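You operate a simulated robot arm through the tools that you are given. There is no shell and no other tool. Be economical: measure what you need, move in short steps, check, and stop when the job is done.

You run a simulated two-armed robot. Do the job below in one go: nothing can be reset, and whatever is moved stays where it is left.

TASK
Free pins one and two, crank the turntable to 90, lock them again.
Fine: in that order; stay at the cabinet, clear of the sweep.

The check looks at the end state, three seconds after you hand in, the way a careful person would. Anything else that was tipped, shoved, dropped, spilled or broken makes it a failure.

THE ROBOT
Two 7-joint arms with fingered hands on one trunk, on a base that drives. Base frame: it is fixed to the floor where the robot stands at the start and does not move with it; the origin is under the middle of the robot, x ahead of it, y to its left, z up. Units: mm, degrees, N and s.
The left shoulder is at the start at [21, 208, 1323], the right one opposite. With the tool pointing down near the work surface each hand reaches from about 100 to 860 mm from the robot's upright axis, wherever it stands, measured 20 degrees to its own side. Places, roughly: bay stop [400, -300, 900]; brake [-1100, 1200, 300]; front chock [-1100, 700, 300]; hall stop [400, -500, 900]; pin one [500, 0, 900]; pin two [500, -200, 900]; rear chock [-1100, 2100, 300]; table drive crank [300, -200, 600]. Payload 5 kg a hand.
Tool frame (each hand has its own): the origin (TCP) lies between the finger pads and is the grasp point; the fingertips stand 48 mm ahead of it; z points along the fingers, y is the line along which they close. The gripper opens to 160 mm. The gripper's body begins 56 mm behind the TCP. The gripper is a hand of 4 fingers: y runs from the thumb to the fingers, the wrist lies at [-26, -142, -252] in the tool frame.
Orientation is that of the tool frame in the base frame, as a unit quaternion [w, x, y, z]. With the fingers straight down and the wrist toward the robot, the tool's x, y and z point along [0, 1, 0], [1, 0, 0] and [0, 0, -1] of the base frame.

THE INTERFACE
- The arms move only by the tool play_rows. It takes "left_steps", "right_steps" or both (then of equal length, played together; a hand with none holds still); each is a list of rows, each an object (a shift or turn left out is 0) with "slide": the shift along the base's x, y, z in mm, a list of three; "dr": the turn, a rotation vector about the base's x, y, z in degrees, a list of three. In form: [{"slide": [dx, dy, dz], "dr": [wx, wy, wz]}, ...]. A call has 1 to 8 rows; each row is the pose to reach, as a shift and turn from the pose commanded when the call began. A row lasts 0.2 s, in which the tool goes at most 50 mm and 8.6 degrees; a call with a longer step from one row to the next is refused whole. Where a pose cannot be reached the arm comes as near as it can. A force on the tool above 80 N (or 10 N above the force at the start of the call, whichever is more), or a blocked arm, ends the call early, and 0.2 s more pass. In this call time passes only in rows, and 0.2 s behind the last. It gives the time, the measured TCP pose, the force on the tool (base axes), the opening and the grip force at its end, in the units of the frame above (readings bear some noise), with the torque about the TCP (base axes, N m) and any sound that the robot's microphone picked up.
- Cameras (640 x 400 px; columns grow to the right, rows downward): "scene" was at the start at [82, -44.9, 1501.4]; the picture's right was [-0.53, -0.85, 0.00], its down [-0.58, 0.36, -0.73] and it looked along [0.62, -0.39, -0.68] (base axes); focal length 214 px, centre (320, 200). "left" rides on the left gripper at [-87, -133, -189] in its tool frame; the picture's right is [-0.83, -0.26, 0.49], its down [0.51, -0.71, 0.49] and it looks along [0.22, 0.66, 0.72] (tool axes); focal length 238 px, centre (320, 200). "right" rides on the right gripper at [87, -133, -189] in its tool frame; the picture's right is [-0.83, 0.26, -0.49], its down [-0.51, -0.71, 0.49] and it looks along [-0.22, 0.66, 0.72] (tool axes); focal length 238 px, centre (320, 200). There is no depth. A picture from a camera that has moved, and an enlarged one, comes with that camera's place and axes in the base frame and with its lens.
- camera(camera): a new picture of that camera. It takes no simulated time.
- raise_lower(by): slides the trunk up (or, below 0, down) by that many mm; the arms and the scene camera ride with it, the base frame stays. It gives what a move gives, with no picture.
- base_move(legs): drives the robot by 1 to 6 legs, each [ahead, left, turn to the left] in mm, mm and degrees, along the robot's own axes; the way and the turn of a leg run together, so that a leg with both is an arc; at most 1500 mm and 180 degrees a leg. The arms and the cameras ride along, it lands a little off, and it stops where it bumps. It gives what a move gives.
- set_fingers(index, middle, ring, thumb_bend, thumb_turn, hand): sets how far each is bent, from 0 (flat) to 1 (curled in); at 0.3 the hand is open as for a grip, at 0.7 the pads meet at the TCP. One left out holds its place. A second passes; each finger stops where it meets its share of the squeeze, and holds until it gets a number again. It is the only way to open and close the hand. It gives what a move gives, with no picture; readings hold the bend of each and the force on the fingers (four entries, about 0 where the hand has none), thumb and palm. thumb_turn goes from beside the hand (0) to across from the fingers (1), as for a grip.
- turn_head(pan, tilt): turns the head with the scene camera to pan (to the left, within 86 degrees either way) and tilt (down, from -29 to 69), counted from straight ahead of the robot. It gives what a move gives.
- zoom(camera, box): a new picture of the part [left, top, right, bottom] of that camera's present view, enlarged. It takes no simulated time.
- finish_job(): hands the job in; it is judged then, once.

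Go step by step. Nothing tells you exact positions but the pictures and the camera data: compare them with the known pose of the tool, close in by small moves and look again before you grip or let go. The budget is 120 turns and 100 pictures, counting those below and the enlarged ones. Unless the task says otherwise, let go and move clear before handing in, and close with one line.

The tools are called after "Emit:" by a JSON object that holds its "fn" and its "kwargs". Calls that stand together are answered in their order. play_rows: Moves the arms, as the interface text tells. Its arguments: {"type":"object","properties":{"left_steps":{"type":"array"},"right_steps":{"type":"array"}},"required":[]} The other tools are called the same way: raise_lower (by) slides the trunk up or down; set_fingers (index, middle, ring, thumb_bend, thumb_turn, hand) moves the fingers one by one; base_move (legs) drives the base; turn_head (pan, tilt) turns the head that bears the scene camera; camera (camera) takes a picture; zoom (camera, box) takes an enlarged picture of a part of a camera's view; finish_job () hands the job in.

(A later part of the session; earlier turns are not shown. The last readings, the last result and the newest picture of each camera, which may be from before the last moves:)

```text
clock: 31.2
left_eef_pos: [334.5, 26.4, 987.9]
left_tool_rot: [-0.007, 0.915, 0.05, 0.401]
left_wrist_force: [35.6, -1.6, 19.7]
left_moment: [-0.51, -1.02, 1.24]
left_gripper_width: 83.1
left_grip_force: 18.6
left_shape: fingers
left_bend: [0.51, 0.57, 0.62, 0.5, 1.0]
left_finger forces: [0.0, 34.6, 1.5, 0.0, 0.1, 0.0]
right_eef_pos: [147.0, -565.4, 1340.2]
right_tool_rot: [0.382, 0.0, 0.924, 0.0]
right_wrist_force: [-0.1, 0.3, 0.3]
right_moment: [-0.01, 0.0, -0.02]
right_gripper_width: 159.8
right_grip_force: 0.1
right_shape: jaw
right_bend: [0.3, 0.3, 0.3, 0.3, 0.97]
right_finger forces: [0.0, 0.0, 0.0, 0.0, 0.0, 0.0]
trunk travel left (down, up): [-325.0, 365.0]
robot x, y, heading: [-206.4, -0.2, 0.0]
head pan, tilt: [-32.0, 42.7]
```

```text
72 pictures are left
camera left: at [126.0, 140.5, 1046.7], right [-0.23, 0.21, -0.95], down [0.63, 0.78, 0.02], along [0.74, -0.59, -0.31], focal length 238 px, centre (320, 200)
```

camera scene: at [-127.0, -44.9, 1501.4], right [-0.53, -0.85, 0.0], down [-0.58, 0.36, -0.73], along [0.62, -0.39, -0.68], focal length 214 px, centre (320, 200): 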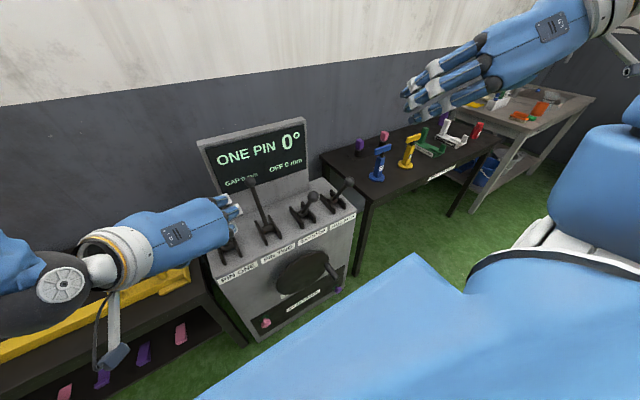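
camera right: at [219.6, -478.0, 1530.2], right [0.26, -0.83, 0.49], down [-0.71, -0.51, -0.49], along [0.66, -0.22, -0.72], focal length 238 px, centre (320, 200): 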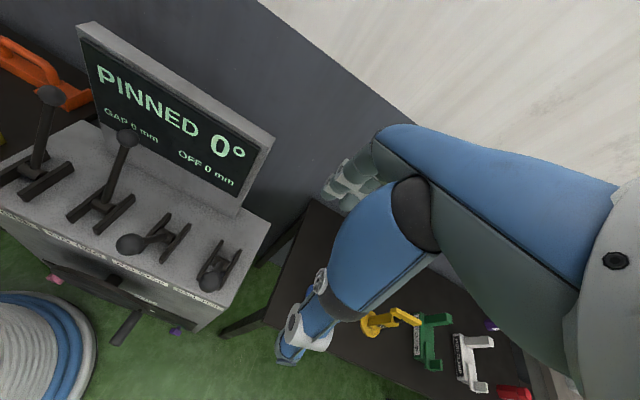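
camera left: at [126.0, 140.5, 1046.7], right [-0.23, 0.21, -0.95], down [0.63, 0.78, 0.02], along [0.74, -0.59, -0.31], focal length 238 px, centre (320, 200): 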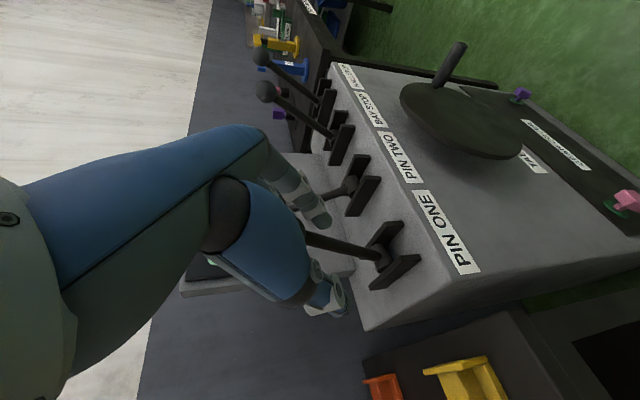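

Firmly against the stop (35 N). I'll open, retreat the left hand, and check.

Emit:
{"fn": "set_fingers", "kwargs": {"hand": "left", "index": 0.35, "middle": 0.35, "ring": 0.35, "thumb_bend": 0.35}}

Emit:
{"fn": "play_rows", "kwargs": {"left_steps": [{"slide": [-15, 5, 35]}, {"slide": [-40, 5, 65]}, {"slide": [-60, 15, 95]}, {"slide": [-60, 40, 120]}, {"slide": [-60, 75, 140]}, {"slide": [-60, 110, 150]}, {"slide": [-60, 145, 160]}]}}

Emit:
{"fn": "camera", "kwargs": {"camera": "scene"}}

```text
clock: 32.2
left_eef_pos: [328.1, 24.3, 985.1]
left_tool_rot: [-0.008, 0.917, 0.047, 0.395]
left_wrist_force: [0.6, -0.2, 0.4]
left_moment: [0.02, 0.0, -0.02]
left_gripper_width: 150.5
left_grip_force: 0.1
left_shape: fingers
left_bend: [0.35, 0.35, 0.35, 0.35, 0.98]
left_finger forces: [0.0, 0.1, 0.0, 0.0, 0.0, 0.0]
right_eef_pos: [144.9, -565.6, 1340.3]
right_tool_rot: [0.383, 0.0, 0.924, 0.0]
right_wrist_force: [-0.2, 0.2, -0.7]
right_moment: [0.0, -0.01, 0.01]
right_gripper_width: 159.9
right_grip_force: 0.0
right_shape: jaw
right_bend: [0.3, 0.3, 0.3, 0.3, 0.97]
right_finger forces: [0.1, 0.0, 0.1, 0.0, 0.0, 0.0]
trunk travel left (down, up): [-325.0, 365.0]
robot x, y, heading: [-207.2, -1.6, 0.2]
head pan, tilt: [-32.0, 42.7]
```

```text
clock: 33.8
left_eef_pos: [323.7, 180.0, 1144.0]
left_tool_rot: [-0.007, 0.917, 0.047, 0.396]
left_wrist_force: [-0.3, 1.7, 0.1]
left_moment: [-0.17, -0.05, -0.11]
left_gripper_width: 150.7
left_grip_force: 0.1
left_shape: fingers
left_bend: [0.35, 0.35, 0.35, 0.35, 0.98]
left_finger forces: [0.0, 0.0, 0.0, 0.0, 0.1, 0.0]
left hand out of reach, approached as far as the arm can: row 3, 4, 5, 6, 7
right_eef_pos: [144.0, -562.2, 1344.5]
right_tool_rot: [0.383, -0.001, 0.924, -0.002]
right_wrist_force: [-0.7, 2.0, 2.1]
right_moment: [-0.16, 0.0, -0.16]
right_gripper_width: 160.0
right_grip_force: 0.1
right_shape: jaw
right_bend: [0.3, 0.3, 0.3, 0.3, 0.97]
right_finger forces: [0.0, 0.0, 0.0, 0.0, 0.1, 0.0]
trunk travel left (down, up): [-325.0, 365.0]
robot x, y, heading: [-210.6, -2.4, 0.0]
head pan, tilt: [-32.0, 42.7]
```

```text
71 pictures are left
camera scene: at [-127.8, -41.2, 1501.6], right [-0.53, -0.85, 0.0], down [-0.57, 0.36, -0.74], along [0.62, -0.39, -0.68], focal length 214 px, centre (320, 200)
```

scene: 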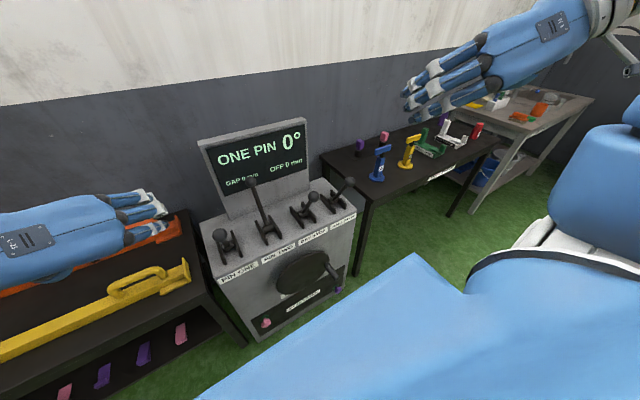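

Pin one matches the thrown stops now. Next: right hand (ring curled out of the way of the panel) toward pin two.

Emit:
{"fn": "set_fingers", "kwargs": {"hand": "right", "index": 0.42, "middle": 0.42, "ring": 0.9, "thumb_bend": 0.35, "thumb_turn": 1}}

Emit:
{"fn": "play_rows", "kwargs": {"right_steps": [{"slide": [25, 40, -6]}, {"slide": [50, 80, -12]}, {"slide": [75, 120, -18]}, {"slide": [100, 160, -24]}, {"slide": [125, 200, -30]}, {"slide": [150, 240, -36]}, {"slide": [175, 280, -42]}, {"slide": [200, 320, -50]}]}}

Emit:
{"fn": "play_rows", "kwargs": {"right_steps": [{"slide": [21, 9, -33]}, {"slide": [42, 18, -66]}, {"slide": [63, 27, -99]}, {"slide": [84, 36, -132]}, {"slide": [105, 46, -165]}, {"slide": [125, 56, -198]}]}}

Emit:
{"fn": "camera", "kwargs": {"camera": "right"}}

Emit:
{"fn": "camera", "kwargs": {"camera": "scene"}}

```text
clock: 34.8
left_eef_pos: [324.1, 176.7, 1145.9]
left_tool_rot: [-0.008, 0.917, 0.049, 0.396]
left_wrist_force: [0.5, -0.2, 0.5]
left_moment: [-0.04, 0.02, -0.02]
left_gripper_width: 150.6
left_grip_force: 0.1
left_shape: fingers
left_bend: [0.35, 0.35, 0.35, 0.35, 0.98]
left_finger forces: [0.0, 0.1, 0.0, 0.0, 0.0, 0.1]
right_eef_pos: [144.1, -565.1, 1341.3]
right_tool_rot: [0.383, 0.0, 0.924, 0.0]
right_wrist_force: [-1.5, -0.1, 0.1]
right_moment: [-0.03, 0.0, -0.05]
right_gripper_width: 137.5
right_grip_force: 0.0
right_shape: fingers
right_bend: [0.42, 0.42, 0.9, 0.35, 0.98]
right_finger forces: [0.1, 0.1, 0.1, 0.0, 0.0, 0.0]
trunk travel left (down, up): [-325.0, 365.0]
robot x, y, heading: [-206.9, -1.7, -0.2]
head pan, tilt: [-32.0, 42.7]
```

```text
clock: 36.6
left_eef_pos: [324.8, 177.1, 1143.5]
left_tool_rot: [-0.007, 0.918, 0.047, 0.395]
left_wrist_force: [0.6, 0.4, -0.1]
left_moment: [-0.07, 0.07, -0.05]
left_gripper_width: 150.6
left_grip_force: 0.1
left_shape: fingers
left_bend: [0.35, 0.35, 0.35, 0.35, 0.98]
left_finger forces: [0.0, 0.1, 0.0, 0.0, 0.0, 0.0]
right_eef_pos: [345.3, -242.7, 1290.4]
right_tool_rot: [0.383, 0.0, 0.924, -0.001]
right_wrist_force: [0.8, 1.3, -0.3]
right_moment: [-0.13, 0.09, -0.02]
right_gripper_width: 137.0
right_grip_force: 0.1
right_shape: fingers
right_bend: [0.42, 0.42, 0.9, 0.35, 0.98]
right_finger forces: [0.0, 0.0, 0.1, 0.0, 0.1, 0.1]
trunk travel left (down, up): [-325.0, 365.0]
robot x, y, heading: [-209.1, -2.0, -0.1]
head pan, tilt: [-32.0, 42.7]
```

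```text
clock: 38.0
left_eef_pos: [326.8, 176.3, 1143.3]
left_tool_rot: [-0.008, 0.917, 0.047, 0.395]
left_wrist_force: [0.4, 0.1, -0.4]
left_moment: [0.03, 0.05, -0.02]
left_gripper_width: 150.8
left_grip_force: 0.0
left_shape: fingers
left_bend: [0.35, 0.35, 0.35, 0.35, 0.98]
left_finger forces: [0.1, 0.0, 0.0, 0.1, 0.0, 0.0]
right_eef_pos: [470.8, -189.4, 1091.0]
right_tool_rot: [0.382, 0.001, 0.924, 0.0]
right_wrist_force: [0.0, -0.3, 0.7]
right_moment: [0.01, 0.1, 0.0]
right_gripper_width: 137.1
right_grip_force: 0.1
right_shape: fingers
right_bend: [0.42, 0.42, 0.9, 0.35, 0.98]
right_finger forces: [0.0, 0.0, 0.0, 0.1, 0.0, 0.1]
trunk travel left (down, up): [-325.0, 365.0]
robot x, y, heading: [-209.6, -2.4, 0.2]
head pan, tilt: [-32.0, 42.7]
```

```text
70 pictures are left
camera right: at [276.1, -322.6, 1162.5], right [0.25, 0.26, 0.93], down [0.7, -0.71, 0.01], along [0.67, 0.65, -0.36], focal length 238 px, centre (320, 200)
```

right: 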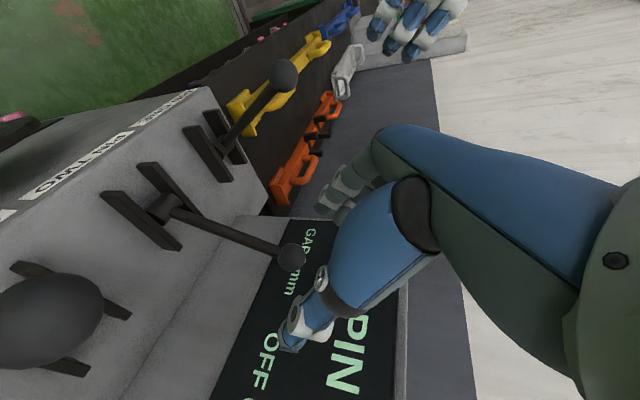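

```text
69 pictures are left
camera scene: at [-124.3, -44.5, 1501.3], right [-0.53, -0.85, 0.0], down [-0.58, 0.36, -0.73], along [0.62, -0.39, -0.68], focal length 214 px, centre (320, 200)
```

scene: 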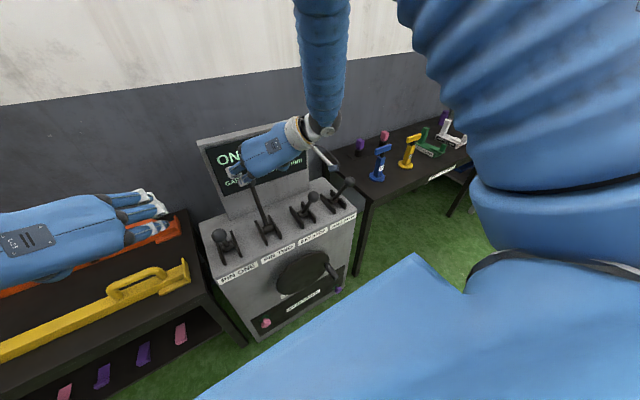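

Ball pixel matches the prediction. Advancing with the fingers passing left of the ball.

Emit:
{"fn": "play_rows", "kwargs": {"right_steps": [{"slide": [25, 0, -25]}, {"slide": [50, 0, -50]}, {"slide": [66, 0, -68]}]}}

Emit:
{"fn": "camera", "kwargs": {"camera": "right"}}

```text
clock: 38.8
left_eef_pos: [324.6, 176.8, 1144.1]
left_tool_rot: [-0.008, 0.918, 0.046, 0.395]
left_wrist_force: [-0.4, -0.3, -0.7]
left_moment: [-0.02, 0.0, 0.01]
left_gripper_width: 150.7
left_grip_force: 0.2
left_shape: fingers
left_bend: [0.35, 0.35, 0.35, 0.35, 0.98]
left_finger forces: [0.0, 0.1, 0.0, 0.0, 0.0, 0.0]
right_eef_pos: [536.2, -188.3, 1022.9]
right_tool_rot: [0.383, 0.0, 0.924, 0.0]
right_wrist_force: [0.9, -1.5, -0.6]
right_moment: [0.03, 0.06, 0.04]
right_gripper_width: 137.0
right_grip_force: 0.1
right_shape: fingers
right_bend: [0.42, 0.42, 0.9, 0.35, 0.98]
right_finger forces: [0.0, 0.0, 0.0, 0.0, 0.1, 0.0]
trunk travel left (down, up): [-325.0, 365.0]
robot x, y, heading: [-207.1, 3.0, 0.2]
head pan, tilt: [-32.0, 42.7]
```

```text
68 pictures are left
camera right: at [341.0, -323.3, 1094.3], right [0.25, 0.26, 0.93], down [0.7, -0.71, 0.01], along [0.67, 0.66, -0.36], focal length 238 px, centre (320, 200)
```

right: 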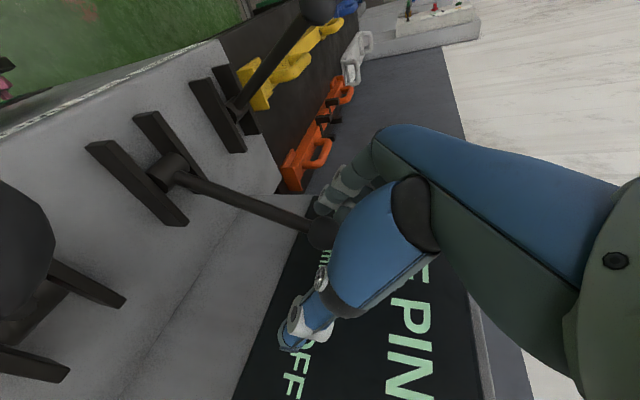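

Emit:
{"fn": "set_fingers", "kwargs": {"hand": "right", "index": 0.65, "middle": 0.65, "thumb_bend": 0.5}}

Emit:
{"fn": "camera", "kwargs": {"camera": "right"}}

```text
clock: 39.8
left_eef_pos: [323.7, 178.5, 1144.5]
left_tool_rot: [-0.007, 0.917, 0.047, 0.395]
left_wrist_force: [0.1, -0.5, 0.8]
left_moment: [0.0, -0.03, 0.02]
left_gripper_width: 150.6
left_grip_force: 0.1
left_shape: fingers
left_bend: [0.35, 0.35, 0.35, 0.35, 0.98]
left_finger forces: [0.1, 0.1, 0.0, 0.1, 0.1, 0.1]
right_eef_pos: [535.2, -185.9, 1024.9]
right_tool_rot: [0.383, -0.001, 0.924, 0.0]
right_wrist_force: [2.0, 29.5, 0.7]
right_moment: [0.77, -0.1, 0.76]
right_gripper_width: 90.4
right_grip_force: 13.0
right_shape: fingers
right_bend: [0.5, 0.56, 0.9, 0.5, 1.0]
right_finger forces: [15.1, 11.2, 0.1, 0.0, 0.0, 0.0]
trunk travel left (down, up): [-325.0, 365.0]
robot x, y, heading: [-207.0, 0.2, 0.1]
head pan, tilt: [-32.0, 42.7]
```

```text
67 pictures are left
camera right: at [340.6, -319.4, 1095.7], right [0.24, 0.26, 0.93], down [0.71, -0.71, 0.01], along [0.66, 0.66, -0.36], focal length 238 px, centre (320, 200)
```

right: 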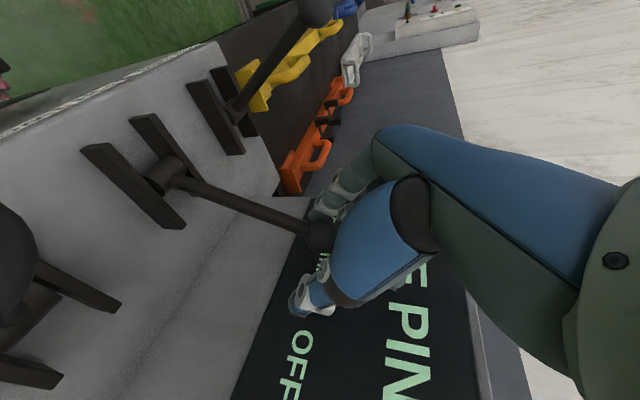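

Emit:
{"fn": "set_fingers", "kwargs": {"hand": "right", "thumb_bend": 0.7}}

Emit:
{"fn": "play_rows", "kwargs": {"right_steps": [{"slide": [-12, 0, 5]}, {"slide": [-26, 0, 12]}, {"slide": [-42, 0, 18]}, {"slide": [-60, 0, 23]}]}}

Emit:
{"fn": "camera", "kwargs": {"camera": "right"}}

```text
clock: 40.8
left_eef_pos: [324.9, 177.8, 1144.6]
left_tool_rot: [-0.007, 0.917, 0.049, 0.395]
left_wrist_force: [-0.4, -0.3, 0.3]
left_moment: [0.01, 0.0, -0.02]
left_gripper_width: 150.8
left_grip_force: 0.1
left_shape: fingers
left_bend: [0.35, 0.35, 0.35, 0.35, 0.98]
left_finger forces: [0.0, 0.1, 0.0, 0.1, 0.0, 0.1]
right_eef_pos: [535.3, -184.4, 1025.0]
right_tool_rot: [0.383, -0.001, 0.924, 0.0]
right_wrist_force: [2.4, 29.0, 1.2]
right_moment: [0.84, -0.17, 0.76]
right_gripper_width: 51.8
right_grip_force: 12.8
right_shape: fingers
right_bend: [0.5, 0.56, 0.9, 0.7, 1.0]
right_finger forces: [15.0, 11.5, 0.1, 0.0, 0.1, 0.0]
trunk travel left (down, up): [-325.0, 365.0]
robot x, y, heading: [-208.9, -1.9, 0.0]
head pan, tilt: [-32.0, 42.7]
```

```text
clock: 41.8
left_eef_pos: [323.7, 178.3, 1144.1]
left_tool_rot: [-0.008, 0.917, 0.049, 0.396]
left_wrist_force: [-0.3, -0.5, 0.0]
left_moment: [0.01, -0.02, 0.03]
left_gripper_width: 150.6
left_grip_force: 0.1
left_shape: fingers
left_bend: [0.35, 0.35, 0.35, 0.35, 0.98]
left_finger forces: [0.1, 0.0, 0.1, 0.1, 0.0, 0.0]
right_eef_pos: [473.7, -186.7, 1048.3]
right_tool_rot: [0.383, 0.0, 0.924, 0.0]
right_wrist_force: [1.9, 26.9, 0.6]
right_moment: [0.71, -0.32, 0.67]
right_gripper_width: 53.7
right_grip_force: 14.3
right_shape: fingers
right_bend: [0.49, 0.56, 0.9, 0.7, 1.0]
right_finger forces: [17.9, 11.0, 0.1, 0.0, 0.0, 0.0]
trunk travel left (down, up): [-325.0, 365.0]
robot x, y, heading: [-209.6, -1.2, -0.1]
head pan, tilt: [-32.0, 42.7]
```

```text
66 pictures are left
camera right: at [279.3, -320.9, 1119.0], right [0.25, 0.26, 0.93], down [0.71, -0.71, 0.01], along [0.66, 0.66, -0.36], focal length 238 px, centre (320, 200)
```

right: 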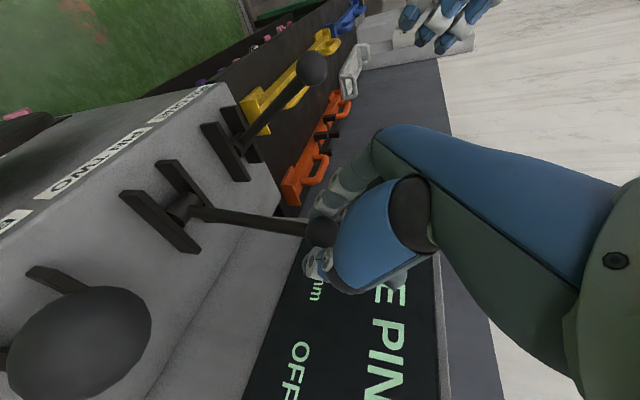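

Lever follows. Continuing along the arc.

Emit:
{"fn": "play_rows", "kwargs": {"right_steps": [{"slide": [-18, 0, 4]}, {"slide": [-41, 0, 6]}, {"slide": [-63, 0, 5]}, {"slide": [-85, 0, 1]}, {"slide": [-107, 0, -5]}, {"slide": [-128, 0, -14]}, {"slide": [-148, 0, -24]}]}}

Emit:
{"fn": "camera", "kwargs": {"camera": "right"}}

Emit:
{"fn": "camera", "kwargs": {"camera": "scene"}}

```text
clock: 43.4
left_eef_pos: [327.8, 178.4, 1142.8]
left_tool_rot: [-0.008, 0.917, 0.048, 0.395]
left_wrist_force: [-0.3, 0.5, -0.9]
left_moment: [0.01, 0.08, 0.0]
left_gripper_width: 150.7
left_grip_force: 0.1
left_shape: fingers
left_bend: [0.35, 0.35, 0.35, 0.35, 0.98]
left_finger forces: [0.0, 0.0, 0.1, 0.1, 0.0, 0.1]
right_eef_pos: [335.3, -187.3, 1027.9]
right_tool_rot: [0.389, 0.002, 0.921, 0.0]
right_wrist_force: [33.6, 21.3, 14.8]
right_moment: [1.11, -1.53, -0.67]
right_gripper_width: 56.6
right_grip_force: 23.6
right_shape: fingers
right_bend: [0.48, 0.58, 0.9, 0.7, 1.0]
right_finger forces: [17.4, 30.3, 0.0, 0.0, 0.0, 0.0]
trunk travel left (down, up): [-325.0, 365.0]
robot x, y, heading: [-203.8, 2.4, 0.2]
head pan, tilt: [-32.0, 42.7]
```

```text
65 pictures are left
camera right: at [139.8, -321.4, 1096.0], right [0.24, 0.26, 0.94], down [0.7, -0.71, 0.02], along [0.67, 0.65, -0.35], focal length 238 px, centre (320, 200)
```

right: 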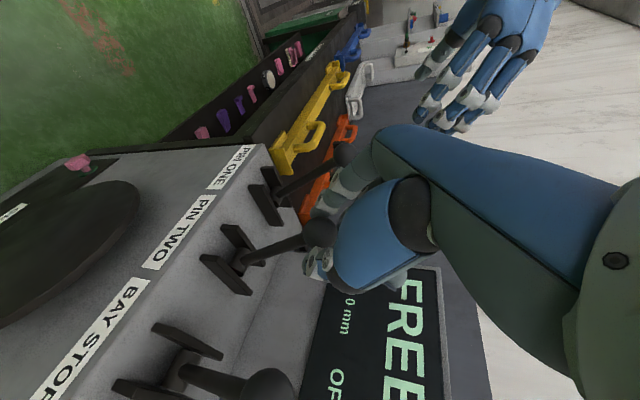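

```text
64 pictures are left
camera scene: at [-123.0, -42.3, 1501.7], right [-0.53, -0.85, 0.0], down [-0.58, 0.36, -0.73], along [0.62, -0.39, -0.68], focal length 214 px, centre (320, 200)
```

scene: 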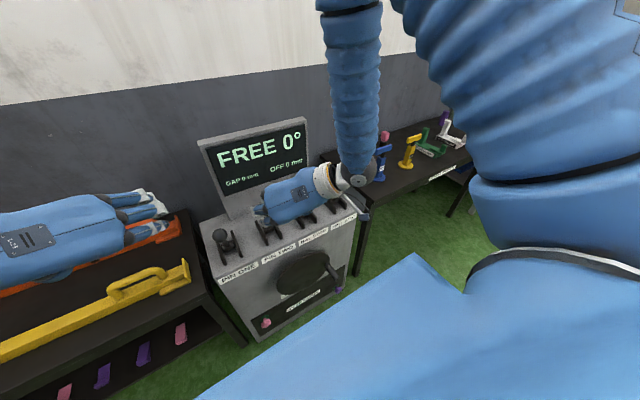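

Display reads "FREE 0°" and the lever is at its stop. Releasing pin two and retreating, then measuring the crank.

Emit:
{"fn": "set_fingers", "kwargs": {"hand": "right", "index": 0.35, "middle": 0.35, "thumb_bend": 0.35}}

Emit:
{"fn": "play_rows", "kwargs": {"right_steps": [{"slide": [-30, -5, 30]}, {"slide": [-60, -5, 60]}, {"slide": [-90, -15, 90]}, {"slide": [-100, -50, 110]}, {"slide": [-110, -95, 120]}, {"slide": [-120, -140, 125]}]}}

Emit:
{"fn": "zoom", "kwargs": {"camera": "scene", "box": [190, 200, 390, 360]}}

Emit:
{"fn": "camera", "kwargs": {"camera": "right"}}

Emit:
{"fn": "camera", "kwargs": {"camera": "left"}}

```text
clock: 44.4
left_eef_pos: [323.3, 175.9, 1145.0]
left_tool_rot: [-0.008, 0.917, 0.047, 0.395]
left_wrist_force: [0.3, 0.5, -0.4]
left_moment: [-0.01, 0.01, -0.01]
left_gripper_width: 150.8
left_grip_force: 0.1
left_shape: fingers
left_bend: [0.35, 0.35, 0.35, 0.35, 0.98]
left_finger forces: [0.1, 0.0, 0.0, 0.0, 0.1, 0.0]
right_eef_pos: [328.0, -189.7, 1022.5]
right_tool_rot: [0.383, 0.0, 0.924, -0.001]
right_wrist_force: [0.1, 0.7, 0.3]
right_moment: [0.0, -0.02, -0.02]
right_gripper_width: 150.5
right_grip_force: 0.0
right_shape: fingers
right_bend: [0.35, 0.35, 0.9, 0.35, 0.98]
right_finger forces: [0.1, 0.0, 0.0, 0.0, 0.1, 0.0]
trunk travel left (down, up): [-325.0, 365.0]
robot x, y, heading: [-204.7, -0.2, -0.1]
head pan, tilt: [-32.0, 42.7]
```

```text
clock: 45.8
left_eef_pos: [322.8, 174.8, 1145.4]
left_tool_rot: [-0.008, 0.917, 0.046, 0.396]
left_wrist_force: [-1.2, -0.9, -0.2]
left_moment: [0.06, -0.03, 0.07]
left_gripper_width: 150.7
left_grip_force: 0.0
left_shape: fingers
left_bend: [0.35, 0.35, 0.35, 0.35, 0.98]
left_finger forces: [0.0, 0.0, 0.0, 0.0, 0.0, 0.0]
right_eef_pos: [231.6, -352.7, 1151.2]
right_tool_rot: [0.381, -0.001, 0.925, 0.002]
right_wrist_force: [-1.9, -2.1, -1.0]
right_moment: [0.12, -0.06, 0.08]
right_gripper_width: 150.9
right_grip_force: 0.1
right_shape: fingers
right_bend: [0.35, 0.35, 0.9, 0.35, 0.98]
right_finger forces: [0.0, 0.0, 0.1, 0.1, 0.0, 0.0]
right hand out of reach, approached as far as the arm can: row 2, 3, 4, 5, 6
trunk travel left (down, up): [-325.0, 365.0]
robot x, y, heading: [-208.0, -1.0, 0.0]
head pan, tilt: [-32.0, 42.7]
```

```text
2.50 times, centred on (290, 280) of scene
camera zoom: at [-128.0, -46.2, 1501.5], right [-0.53, -0.85, 0.0], down [-0.57, 0.36, -0.73], along [0.62, -0.39, -0.68], focal length 536 px, centre (395, 0)
```

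zoom: 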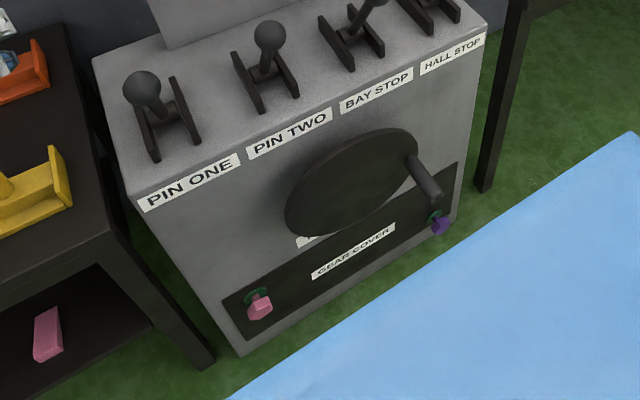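

```text
62 pictures are left
camera right: at [38.3, -487.5, 1222.1], right [0.25, 0.26, 0.93], down [0.71, -0.71, 0.01], along [0.66, 0.66, -0.36], focal length 238 px, centre (320, 200)
```

right: 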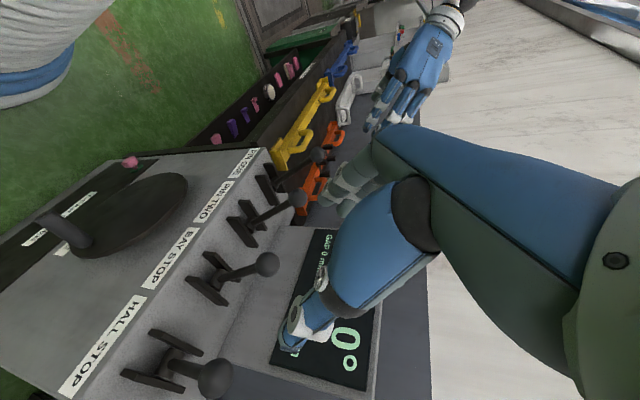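

```text
61 pictures are left
camera left: at [114.9, 290.5, 1207.7], right [-0.24, 0.22, -0.95], down [0.64, 0.77, 0.02], along [0.73, -0.6, -0.32], focal length 238 px, centre (320, 200)
```

left: 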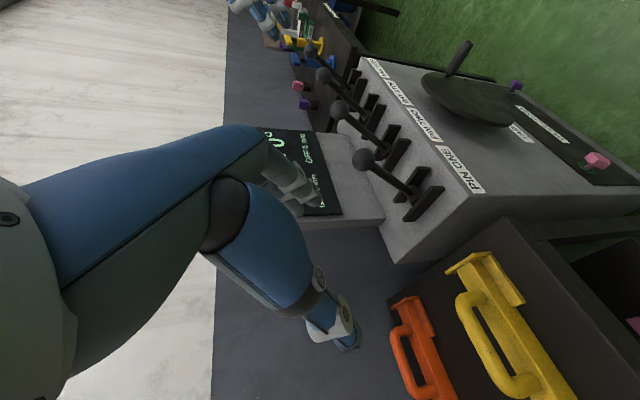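

Crank: dark disk centred near (305, −238, 605), with handle sticking out toward me from x≈300 to 220 at (y −350, z 605). I'll bring the right hand over it, with a steeper finger direction.

Emit:
{"fn": "set_fingers", "kwargs": {"hand": "right", "index": 0.35, "middle": 0.35, "ring": 0.35, "thumb_bend": 0.35}}

Emit:
{"fn": "play_rows", "kwargs": {"right_steps": [{"slide": [-10, 0, -40], "dr": [0, 5, 0]}, {"slide": [-20, 0, -80], "dr": [0, 10, 0]}, {"slide": [-30, 0, -120], "dr": [0, 15, 0]}, {"slide": [-35, 0, -165], "dr": [0, 20, 0]}, {"slide": [-35, 0, -210], "dr": [0, 20, 0]}, {"slide": [-35, 0, -255], "dr": [0, 20, 0]}, {"slide": [-35, 0, -300], "dr": [0, 20, 0]}, {"slide": [-35, 0, -345], "dr": [0, 20, 0]}]}}

Emit:
{"fn": "camera", "kwargs": {"camera": "right"}}

Emit:
{"fn": "camera", "kwargs": {"camera": "scene"}}

```text
clock: 46.8
left_eef_pos: [323.8, 176.2, 1143.8]
left_tool_rot: [-0.008, 0.917, 0.047, 0.395]
left_wrist_force: [0.1, 0.2, 0.4]
left_moment: [0.0, -0.02, 0.01]
left_gripper_width: 150.7
left_grip_force: 0.1
left_shape: fingers
left_bend: [0.35, 0.35, 0.35, 0.35, 0.98]
left_finger forces: [0.0, 0.1, 0.0, 0.0, 0.1, 0.0]
right_eef_pos: [234.0, -352.6, 1150.9]
right_tool_rot: [0.382, 0.001, 0.924, 0.002]
right_wrist_force: [0.6, 0.5, 0.0]
right_moment: [-0.01, 0.0, -0.03]
right_gripper_width: 150.7
right_grip_force: 0.0
right_shape: fingers
right_bend: [0.35, 0.35, 0.35, 0.35, 0.98]
right_finger forces: [0.0, 0.0, 0.1, 0.0, 0.0, 0.0]
trunk travel left (down, up): [-325.0, 365.0]
robot x, y, heading: [-207.1, 0.8, -0.0]
head pan, tilt: [-32.0, 42.7]
```

```text
clock: 48.6
left_eef_pos: [325.1, 175.4, 1143.1]
left_tool_rot: [-0.008, 0.918, 0.047, 0.395]
left_wrist_force: [1.4, -0.1, 0.6]
left_moment: [0.05, 0.04, 0.03]
left_gripper_width: 150.5
left_grip_force: 0.0
left_shape: fingers
left_bend: [0.35, 0.35, 0.35, 0.35, 0.98]
left_finger forces: [0.0, 0.0, 0.0, 0.0, 0.1, 0.0]
right_eef_pos: [200.7, -354.2, 804.1]
right_tool_rot: [0.217, 0.001, 0.976, 0.0]
right_wrist_force: [1.1, -0.4, 0.1]
right_moment: [0.02, 0.07, 0.02]
right_gripper_width: 150.9
right_grip_force: 0.1
right_shape: fingers
right_bend: [0.35, 0.35, 0.35, 0.35, 0.98]
right_finger forces: [0.1, 0.0, 0.0, 0.0, 0.0, 0.0]
trunk travel left (down, up): [-325.0, 365.0]
robot x, y, heading: [-209.1, -0.1, 0.1]
head pan, tilt: [-32.0, 42.7]
```

```text
60 pictures are left
camera right: at [43.0, -486.7, 938.4], right [0.55, 0.26, 0.79], down [0.67, -0.71, -0.23], along [0.5, 0.66, -0.56], focal length 238 px, centre (320, 200)
```

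right: 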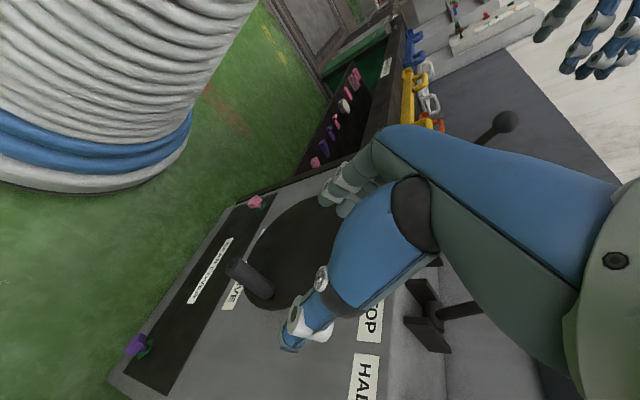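

```text
59 pictures are left
camera scene: at [-125.4, -45.5, 1501.3], right [-0.53, -0.85, 0.0], down [-0.58, 0.36, -0.73], along [0.62, -0.39, -0.68], focal length 214 px, centre (320, 200)
```

scene: 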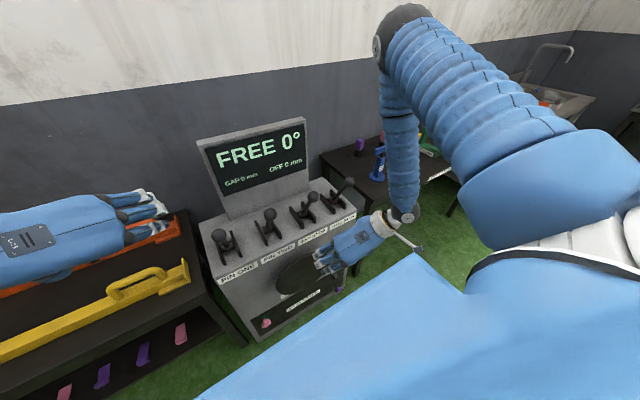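

Handle confirmed at y≈−348. Descending to straddle it.

Emit:
{"fn": "play_rows", "kwargs": {"right_steps": [{"slide": [-10, 4, -45]}, {"slide": [-20, 4, -90]}, {"slide": [-5, 4, -125]}, {"slide": [10, 4, -160]}, {"slide": [25, 4, -190]}]}}

Emit:
{"fn": "camera", "kwargs": {"camera": "right"}}

Emit:
{"fn": "zoom", "kwargs": {"camera": "scene", "box": [250, 190, 450, 320]}}

```text
clock: 49.8
left_eef_pos: [325.2, 176.0, 1144.1]
left_tool_rot: [-0.008, 0.918, 0.048, 0.395]
left_wrist_force: [-0.4, 0.4, -1.4]
left_moment: [0.01, 0.04, 0.01]
left_gripper_width: 150.6
left_grip_force: 0.1
left_shape: fingers
left_bend: [0.35, 0.35, 0.35, 0.35, 0.98]
left_finger forces: [0.0, 0.1, 0.1, 0.0, 0.0, 0.0]
right_eef_pos: [226.9, -350.9, 615.5]
right_tool_rot: [0.217, 0.001, 0.976, 0.0]
right_wrist_force: [1.1, -0.3, 0.0]
right_moment: [0.05, 0.09, 0.01]
right_gripper_width: 150.6
right_grip_force: 0.0
right_shape: fingers
right_bend: [0.35, 0.35, 0.35, 0.35, 0.98]
right_finger forces: [0.0, 0.0, 0.0, 0.1, 0.1, 0.1]
trunk travel left (down, up): [-325.0, 365.0]
robot x, y, heading: [-209.3, 1.5, 0.1]
head pan, tilt: [-32.0, 42.7]
```

```text
58 pictures are left
camera right: at [68.6, -484.4, 748.9], right [0.55, 0.26, 0.79], down [0.67, -0.71, -0.23], along [0.5, 0.66, -0.56], focal length 238 px, centre (320, 200)
```

right: 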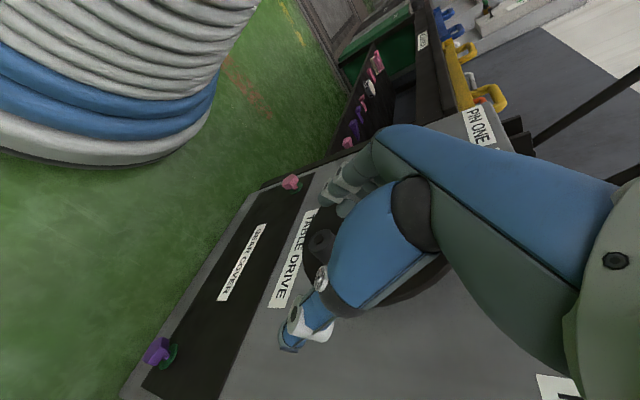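

```text
3.08 times, centred on (350, 255) of scene
camera zoom: at [-125.8, -44.7, 1501.4], right [-0.53, -0.85, 0.0], down [-0.58, 0.36, -0.73], along [0.62, -0.39, -0.68], focal length 660 px, centre (228, 31)
```

zoom: 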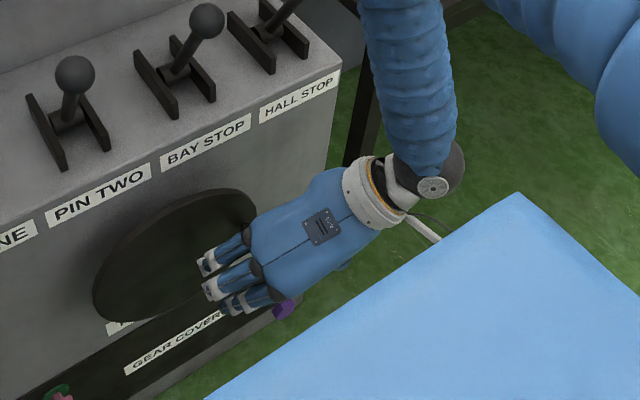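

Handle end sits between thumb and fingers. A bit deeper, then close.

Emit:
{"fn": "play_rows", "kwargs": {"right_steps": [{"slide": [8, 0, -18]}, {"slide": [18, 0, -35]}]}}

Emit:
{"fn": "set_fingers", "kwargs": {"hand": "right", "index": 0.75, "middle": 0.75, "ring": 0.75, "thumb_bend": 0.75}}

Emit:
{"fn": "camera", "kwargs": {"camera": "right"}}

```text
clock: 50.4
left_eef_pos: [324.3, 176.1, 1145.1]
left_tool_rot: [-0.008, 0.917, 0.046, 0.395]
left_wrist_force: [-0.3, 0.3, -0.5]
left_moment: [0.03, -0.03, 0.02]
left_gripper_width: 150.5
left_grip_force: 0.0
left_shape: fingers
left_bend: [0.35, 0.35, 0.35, 0.35, 0.98]
left_finger forces: [0.0, 0.1, 0.1, 0.0, 0.0, 0.0]
right_eef_pos: [243.3, -350.7, 582.2]
right_tool_rot: [0.217, 0.002, 0.976, 0.0]
right_wrist_force: [-0.2, -0.5, 0.5]
right_moment: [0.04, 0.06, 0.01]
right_gripper_width: 150.9
right_grip_force: 0.1
right_shape: fingers
right_bend: [0.35, 0.35, 0.35, 0.35, 0.98]
right_finger forces: [0.0, 0.0, 0.0, 0.0, 0.0, 0.1]
trunk travel left (down, up): [-325.0, 365.0]
robot x, y, heading: [-212.2, -2.0, -0.2]
head pan, tilt: [-32.0, 42.7]
```

```text
clock: 51.4
left_eef_pos: [324.6, 175.6, 1143.1]
left_tool_rot: [-0.008, 0.917, 0.048, 0.395]
left_wrist_force: [0.1, 0.2, 0.4]
left_moment: [-0.02, 0.02, 0.0]
left_gripper_width: 150.8
left_grip_force: 0.1
left_shape: fingers
left_bend: [0.35, 0.35, 0.35, 0.35, 0.98]
left_finger forces: [0.0, 0.1, 0.1, 0.1, 0.1, 0.0]
right_eef_pos: [243.6, -349.3, 582.3]
right_tool_rot: [0.216, 0.001, 0.976, 0.0]
right_wrist_force: [4.4, 6.5, -12.3]
right_moment: [-0.08, 0.56, 0.37]
right_gripper_width: 5.6
right_grip_force: 7.3
right_shape: fingers
right_bend: [0.72, 0.74, 0.72, 0.72, 1.0]
right_finger forces: [0.1, 0.0, 12.4, 0.1, 1.9, 0.0]
trunk travel left (down, up): [-325.0, 365.0]
robot x, y, heading: [-204.5, 1.8, 0.1]
head pan, tilt: [-32.0, 42.7]
```

```text
56 pictures are left
camera right: at [86.0, -481.6, 714.8], right [0.55, 0.26, 0.79], down [0.67, -0.71, -0.23], along [0.5, 0.66, -0.56], focal length 238 px, centre (320, 200)
```

right: 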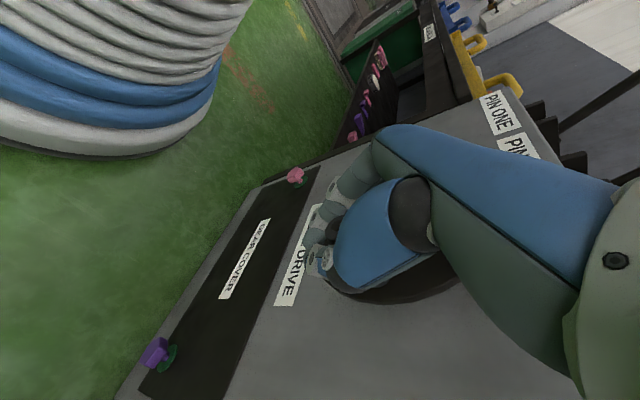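

The handle is caged in the hand. Test a small turn upward and watch the display.

Emit:
{"fn": "play_rows", "kwargs": {"right_steps": [{"slide": [0, 1, 15]}, {"slide": [0, 4, 30]}, {"slide": [0, 9, 46]}, {"slide": [0, 15, 58]}]}}

Emit:
{"fn": "camera", "kwargs": {"camera": "scene"}}

Emit:
{"fn": "camera", "kwargs": {"camera": "right"}}

```text
clock: 52.4
left_eef_pos: [323.8, 173.6, 1145.3]
left_tool_rot: [-0.008, 0.917, 0.047, 0.396]
left_wrist_force: [-0.1, -0.3, -0.2]
left_moment: [-0.03, 0.02, -0.02]
left_gripper_width: 150.7
left_grip_force: 0.1
left_shape: fingers
left_bend: [0.35, 0.35, 0.35, 0.35, 0.98]
left_finger forces: [0.1, 0.0, 0.0, 0.0, 0.0, 0.0]
right_eef_pos: [243.7, -335.6, 641.7]
right_tool_rot: [0.216, 0.002, 0.976, -0.004]
right_wrist_force: [-10.3, -24.5, -7.8]
right_moment: [-0.9, 0.44, -0.45]
right_gripper_width: 33.4
right_grip_force: 21.7
right_shape: fingers
right_bend: [0.72, 0.71, 0.71, 0.63, 0.98]
right_finger forces: [7.8, 2.6, 0.0, 0.0, 33.4, 0.0]
trunk travel left (down, up): [-325.0, 365.0]
robot x, y, heading: [-209.6, 0.9, 0.1]
head pan, tilt: [-32.0, 42.7]
```

```text
55 pictures are left
camera scene: at [-127.1, -46.7, 1502.0], right [-0.53, -0.85, 0.0], down [-0.57, 0.36, -0.73], along [0.62, -0.39, -0.68], focal length 214 px, centre (320, 200)
```

scene: 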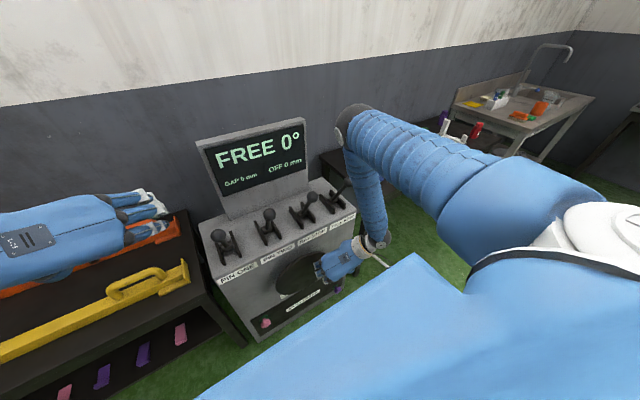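

```text
54 pictures are left
camera right: at [86.2, -469.4, 774.7], right [0.55, 0.26, 0.79], down [0.66, -0.71, -0.23], along [0.51, 0.65, -0.57], focal length 238 px, centre (320, 200)
```

right: 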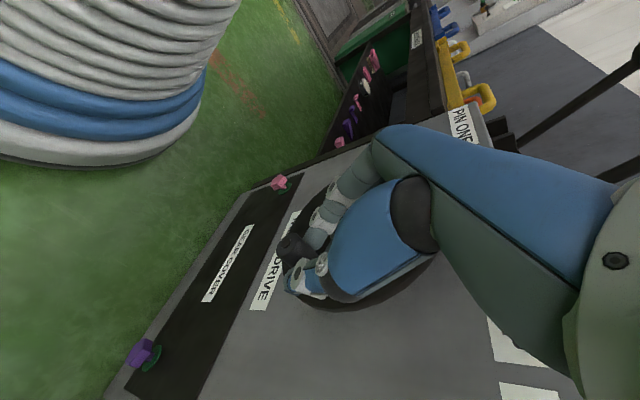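

The hand slid up over the handle, which didn't turn. I'll go back down and press the handle with the palm the other way (downward) to see whether it turns.

Emit:
{"fn": "set_fingers", "kwargs": {"hand": "right", "index": 0.5, "middle": 0.5, "ring": 0.5, "thumb_bend": 0.5}}

Emit:
{"fn": "play_rows", "kwargs": {"right_steps": [{"slide": [0, -15, -25]}, {"slide": [0, -15, -50]}, {"slide": [0, -15, -75]}, {"slide": [0, -15, -95]}, {"slide": [0, -15, -110]}, {"slide": [0, -15, -125]}]}}

Emit:
{"fn": "camera", "kwargs": {"camera": "scene"}}

Emit:
{"fn": "camera", "kwargs": {"camera": "right"}}

```text
clock: 53.4
left_eef_pos: [323.0, 175.7, 1144.5]
left_tool_rot: [-0.009, 0.917, 0.048, 0.396]
left_wrist_force: [1.0, 0.0, -0.2]
left_moment: [0.0, 0.0, 0.02]
left_gripper_width: 150.5
left_grip_force: 0.1
left_shape: fingers
left_bend: [0.35, 0.35, 0.35, 0.35, 0.98]
left_finger forces: [0.0, 0.0, 0.1, 0.1, 0.0, 0.0]
right_eef_pos: [245.2, -333.7, 641.0]
right_tool_rot: [0.217, 0.0, 0.976, 0.0]
right_wrist_force: [-5.1, 0.2, 2.1]
right_moment: [0.11, 0.02, 0.31]
right_gripper_width: 90.7
right_grip_force: 3.0
right_shape: fingers
right_bend: [0.5, 0.5, 0.5, 0.5, 1.0]
right_finger forces: [0.1, 0.0, 6.0, 0.0, 0.1, 0.0]
trunk travel left (down, up): [-325.0, 365.0]
robot x, y, heading: [-209.8, 1.3, 0.0]
head pan, tilt: [-32.0, 42.7]
```

```text
clock: 54.8
left_eef_pos: [324.9, 176.4, 1143.0]
left_tool_rot: [-0.008, 0.917, 0.047, 0.395]
left_wrist_force: [-0.3, 0.3, -0.4]
left_moment: [0.02, 0.04, 0.0]
left_gripper_width: 150.8
left_grip_force: 0.0
left_shape: fingers
left_bend: [0.35, 0.35, 0.35, 0.35, 0.98]
left_finger forces: [0.1, 0.0, 0.0, 0.1, 0.0, 0.0]
right_eef_pos: [244.1, -348.4, 515.7]
right_tool_rot: [0.217, 0.001, 0.976, 0.0]
right_wrist_force: [-2.7, 0.2, -0.4]
right_moment: [0.01, 0.05, 0.13]
right_gripper_width: 90.8
right_grip_force: 0.5
right_shape: fingers
right_bend: [0.5, 0.5, 0.5, 0.5, 1.0]
right_finger forces: [0.0, 0.0, 1.9, 0.0, 0.0, 0.1]
trunk travel left (down, up): [-325.0, 365.0]
robot x, y, heading: [-209.6, -3.3, 0.1]
head pan, tilt: [-32.0, 42.7]
```

```text
53 pictures are left
camera scene: at [-126.4, -44.7, 1501.4], right [-0.53, -0.85, 0.0], down [-0.58, 0.36, -0.73], along [0.62, -0.39, -0.68], focal length 214 px, centre (320, 200)
```

scene: 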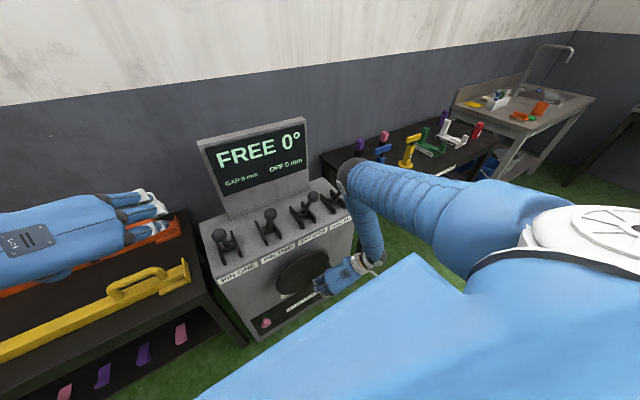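

```text
52 pictures are left
camera right: at [86.6, -481.5, 647.7], right [0.55, 0.26, 0.79], down [0.67, -0.71, -0.23], along [0.5, 0.66, -0.56], focal length 238 px, centre (320, 200)
```

right: 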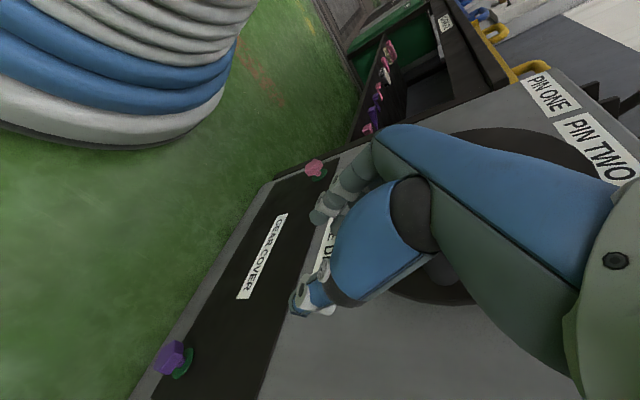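

Emit:
{"fn": "zoom", "kwargs": {"camera": "right", "box": [280, 120, 560, 320]}}

Emit:
{"fn": "zoom", "kwargs": {"camera": "scene", "box": [250, 220, 410, 320]}}

```text
2.00 times, centred on (420, 220) of right
camera zoom: at [86.6, -481.5, 647.7], right [0.55, 0.26, 0.79], down [0.67, -0.71, -0.23], along [0.5, 0.66, -0.56], focal length 477 px, centre (120, 160)
```

zoom: 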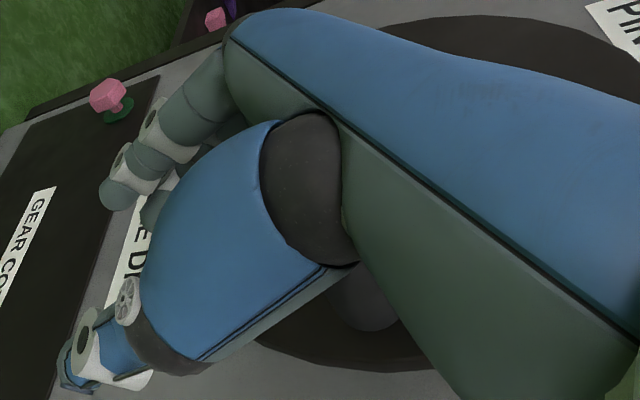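

```text
4.00 times, centred on (330, 270) of scene
camera zoom: at [-126.4, -44.7, 1501.4], right [-0.53, -0.85, 0.0], down [-0.58, 0.36, -0.73], along [0.62, -0.39, -0.68], focal length 858 px, centre (280, -80)
```

zoom: 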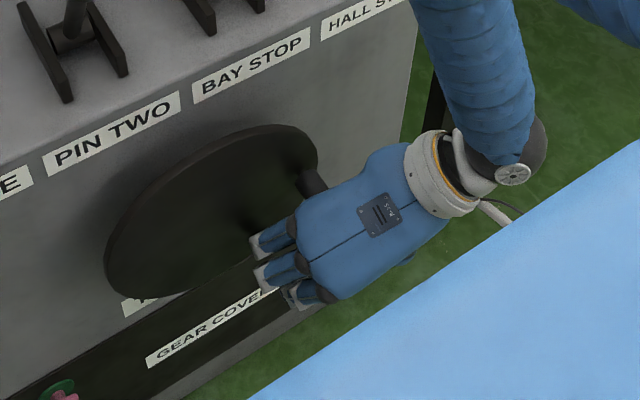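

Emit:
{"fn": "play_rows", "kwargs": {"right_steps": [{"slide": [0, 0, -12]}, {"slide": [0, 0, -24]}, {"slide": [0, 0, -36]}, {"slide": [0, 0, -48]}]}}

Emit:
{"fn": "zoom", "kwargs": {"camera": "scene", "box": [190, 110, 410, 320]}}

```text
clock: 55.6
left_eef_pos: [323.1, 176.6, 1144.4]
left_tool_rot: [-0.008, 0.917, 0.047, 0.395]
left_wrist_force: [0.9, -1.0, -0.3]
left_moment: [0.09, 0.11, 0.05]
left_gripper_width: 150.9
left_grip_force: 0.1
left_shape: fingers
left_bend: [0.35, 0.35, 0.35, 0.35, 0.98]
left_finger forces: [0.0, 0.0, 0.0, 0.0, 0.1, 0.0]
right_eef_pos: [240.9, -338.2, 481.3]
right_tool_rot: [0.216, -0.003, 0.976, 0.007]
right_wrist_force: [-13.8, 12.9, 4.4]
right_moment: [-1.37, -1.66, -0.15]
right_gripper_width: 91.1
right_grip_force: 14.2
right_shape: fingers
right_bend: [0.5, 0.5, 0.5, 0.5, 1.0]
right_finger forces: [0.1, 0.0, 0.0, 0.0, 0.0, 29.0]
trunk travel left (down, up): [-325.0, 365.0]
robot x, y, heading: [-205.3, 1.6, 0.2]
head pan, tilt: [-32.0, 42.7]
stopped in row 4 (right hand): the force on the tool passed its limit (the readings are from after the stop); the commanded pose is now the measured one
```

```text
1.90 times, centred on (300, 215) of scene
camera zoom: at [-126.0, -44.8, 1500.8], right [-0.53, -0.85, 0.0], down [-0.58, 0.36, -0.73], along [0.62, -0.39, -0.68], focal length 408 px, centre (358, 171)
```

zoom: 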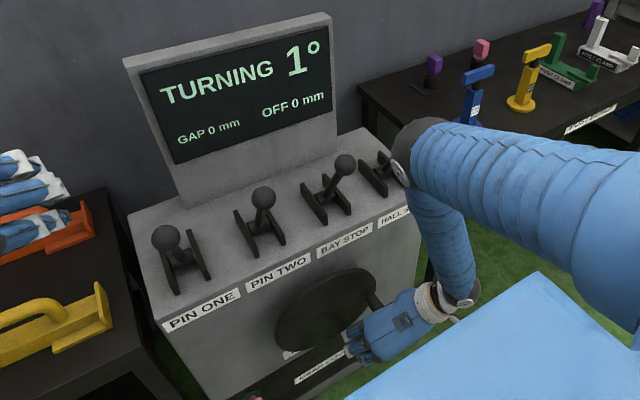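

Downward turning works: display "TURNING 1°", with the palm on the handle. I'll curl the fingers fully to trap the handle in a power grip.

Emit:
{"fn": "set_fingers", "kwargs": {"hand": "right", "index": 1.0, "middle": 1.0, "ring": 1.0, "thumb_bend": 0.9}}

Emit:
{"fn": "zoom", "kwargs": {"camera": "right", "box": [240, 100, 560, 340]}}

Emit:
{"fn": "zoom", "kwargs": {"camera": "scene", "box": [190, 110, 410, 320]}}

```text
clock: 56.6
left_eef_pos: [324.5, 175.7, 1143.8]
left_tool_rot: [-0.008, 0.917, 0.047, 0.395]
left_wrist_force: [-1.1, 0.1, 0.8]
left_moment: [-0.06, -0.04, 0.0]
left_gripper_width: 150.7
left_grip_force: 0.0
left_shape: fingers
left_bend: [0.35, 0.35, 0.35, 0.35, 0.98]
left_finger forces: [0.0, 0.1, 0.0, 0.0, 0.0, 0.0]
right_eef_pos: [244.9, -343.8, 481.1]
right_tool_rot: [0.218, -0.002, 0.976, 0.003]
right_wrist_force: [6.3, -15.9, -9.0]
right_moment: [1.22, 0.65, -0.17]
right_gripper_width: 4.6
right_grip_force: 9.7
right_shape: fingers
right_bend: [0.81, 0.8, 0.97, 0.84, 1.0]
right_finger forces: [0.0, 0.1, 19.6, 0.1, 0.0, 0.1]
trunk travel left (down, up): [-325.0, 365.0]
robot x, y, heading: [-209.7, 2.3, -0.1]
head pan, tilt: [-32.0, 42.7]
```

```text
1.67 times, centred on (400, 220) of right
camera zoom: at [86.0, -479.1, 613.9], right [0.55, 0.25, 0.8], down [0.67, -0.71, -0.23], along [0.5, 0.66, -0.56], focal length 397 px, centre (187, 167)
```

zoom: 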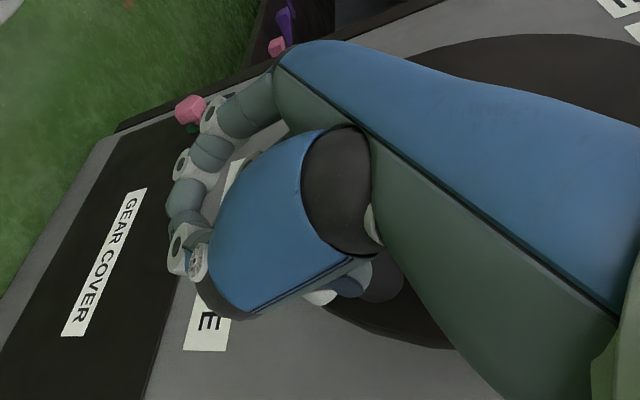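

```text
1.90 times, centred on (300, 215) of scene
camera zoom: at [-126.5, -45.3, 1501.3], right [-0.53, -0.85, 0.0], down [-0.58, 0.36, -0.73], along [0.62, -0.39, -0.68], focal length 408 px, centre (358, 171)
```

zoom: 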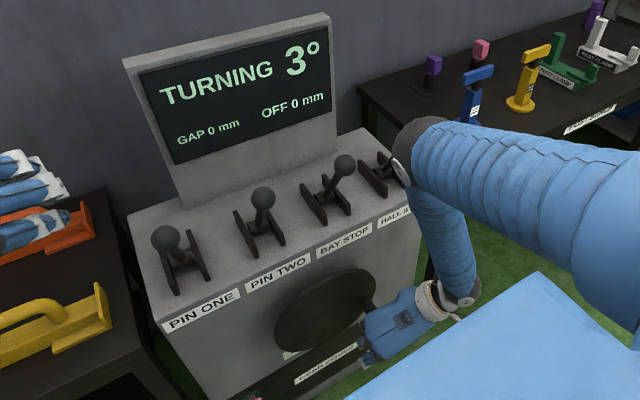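

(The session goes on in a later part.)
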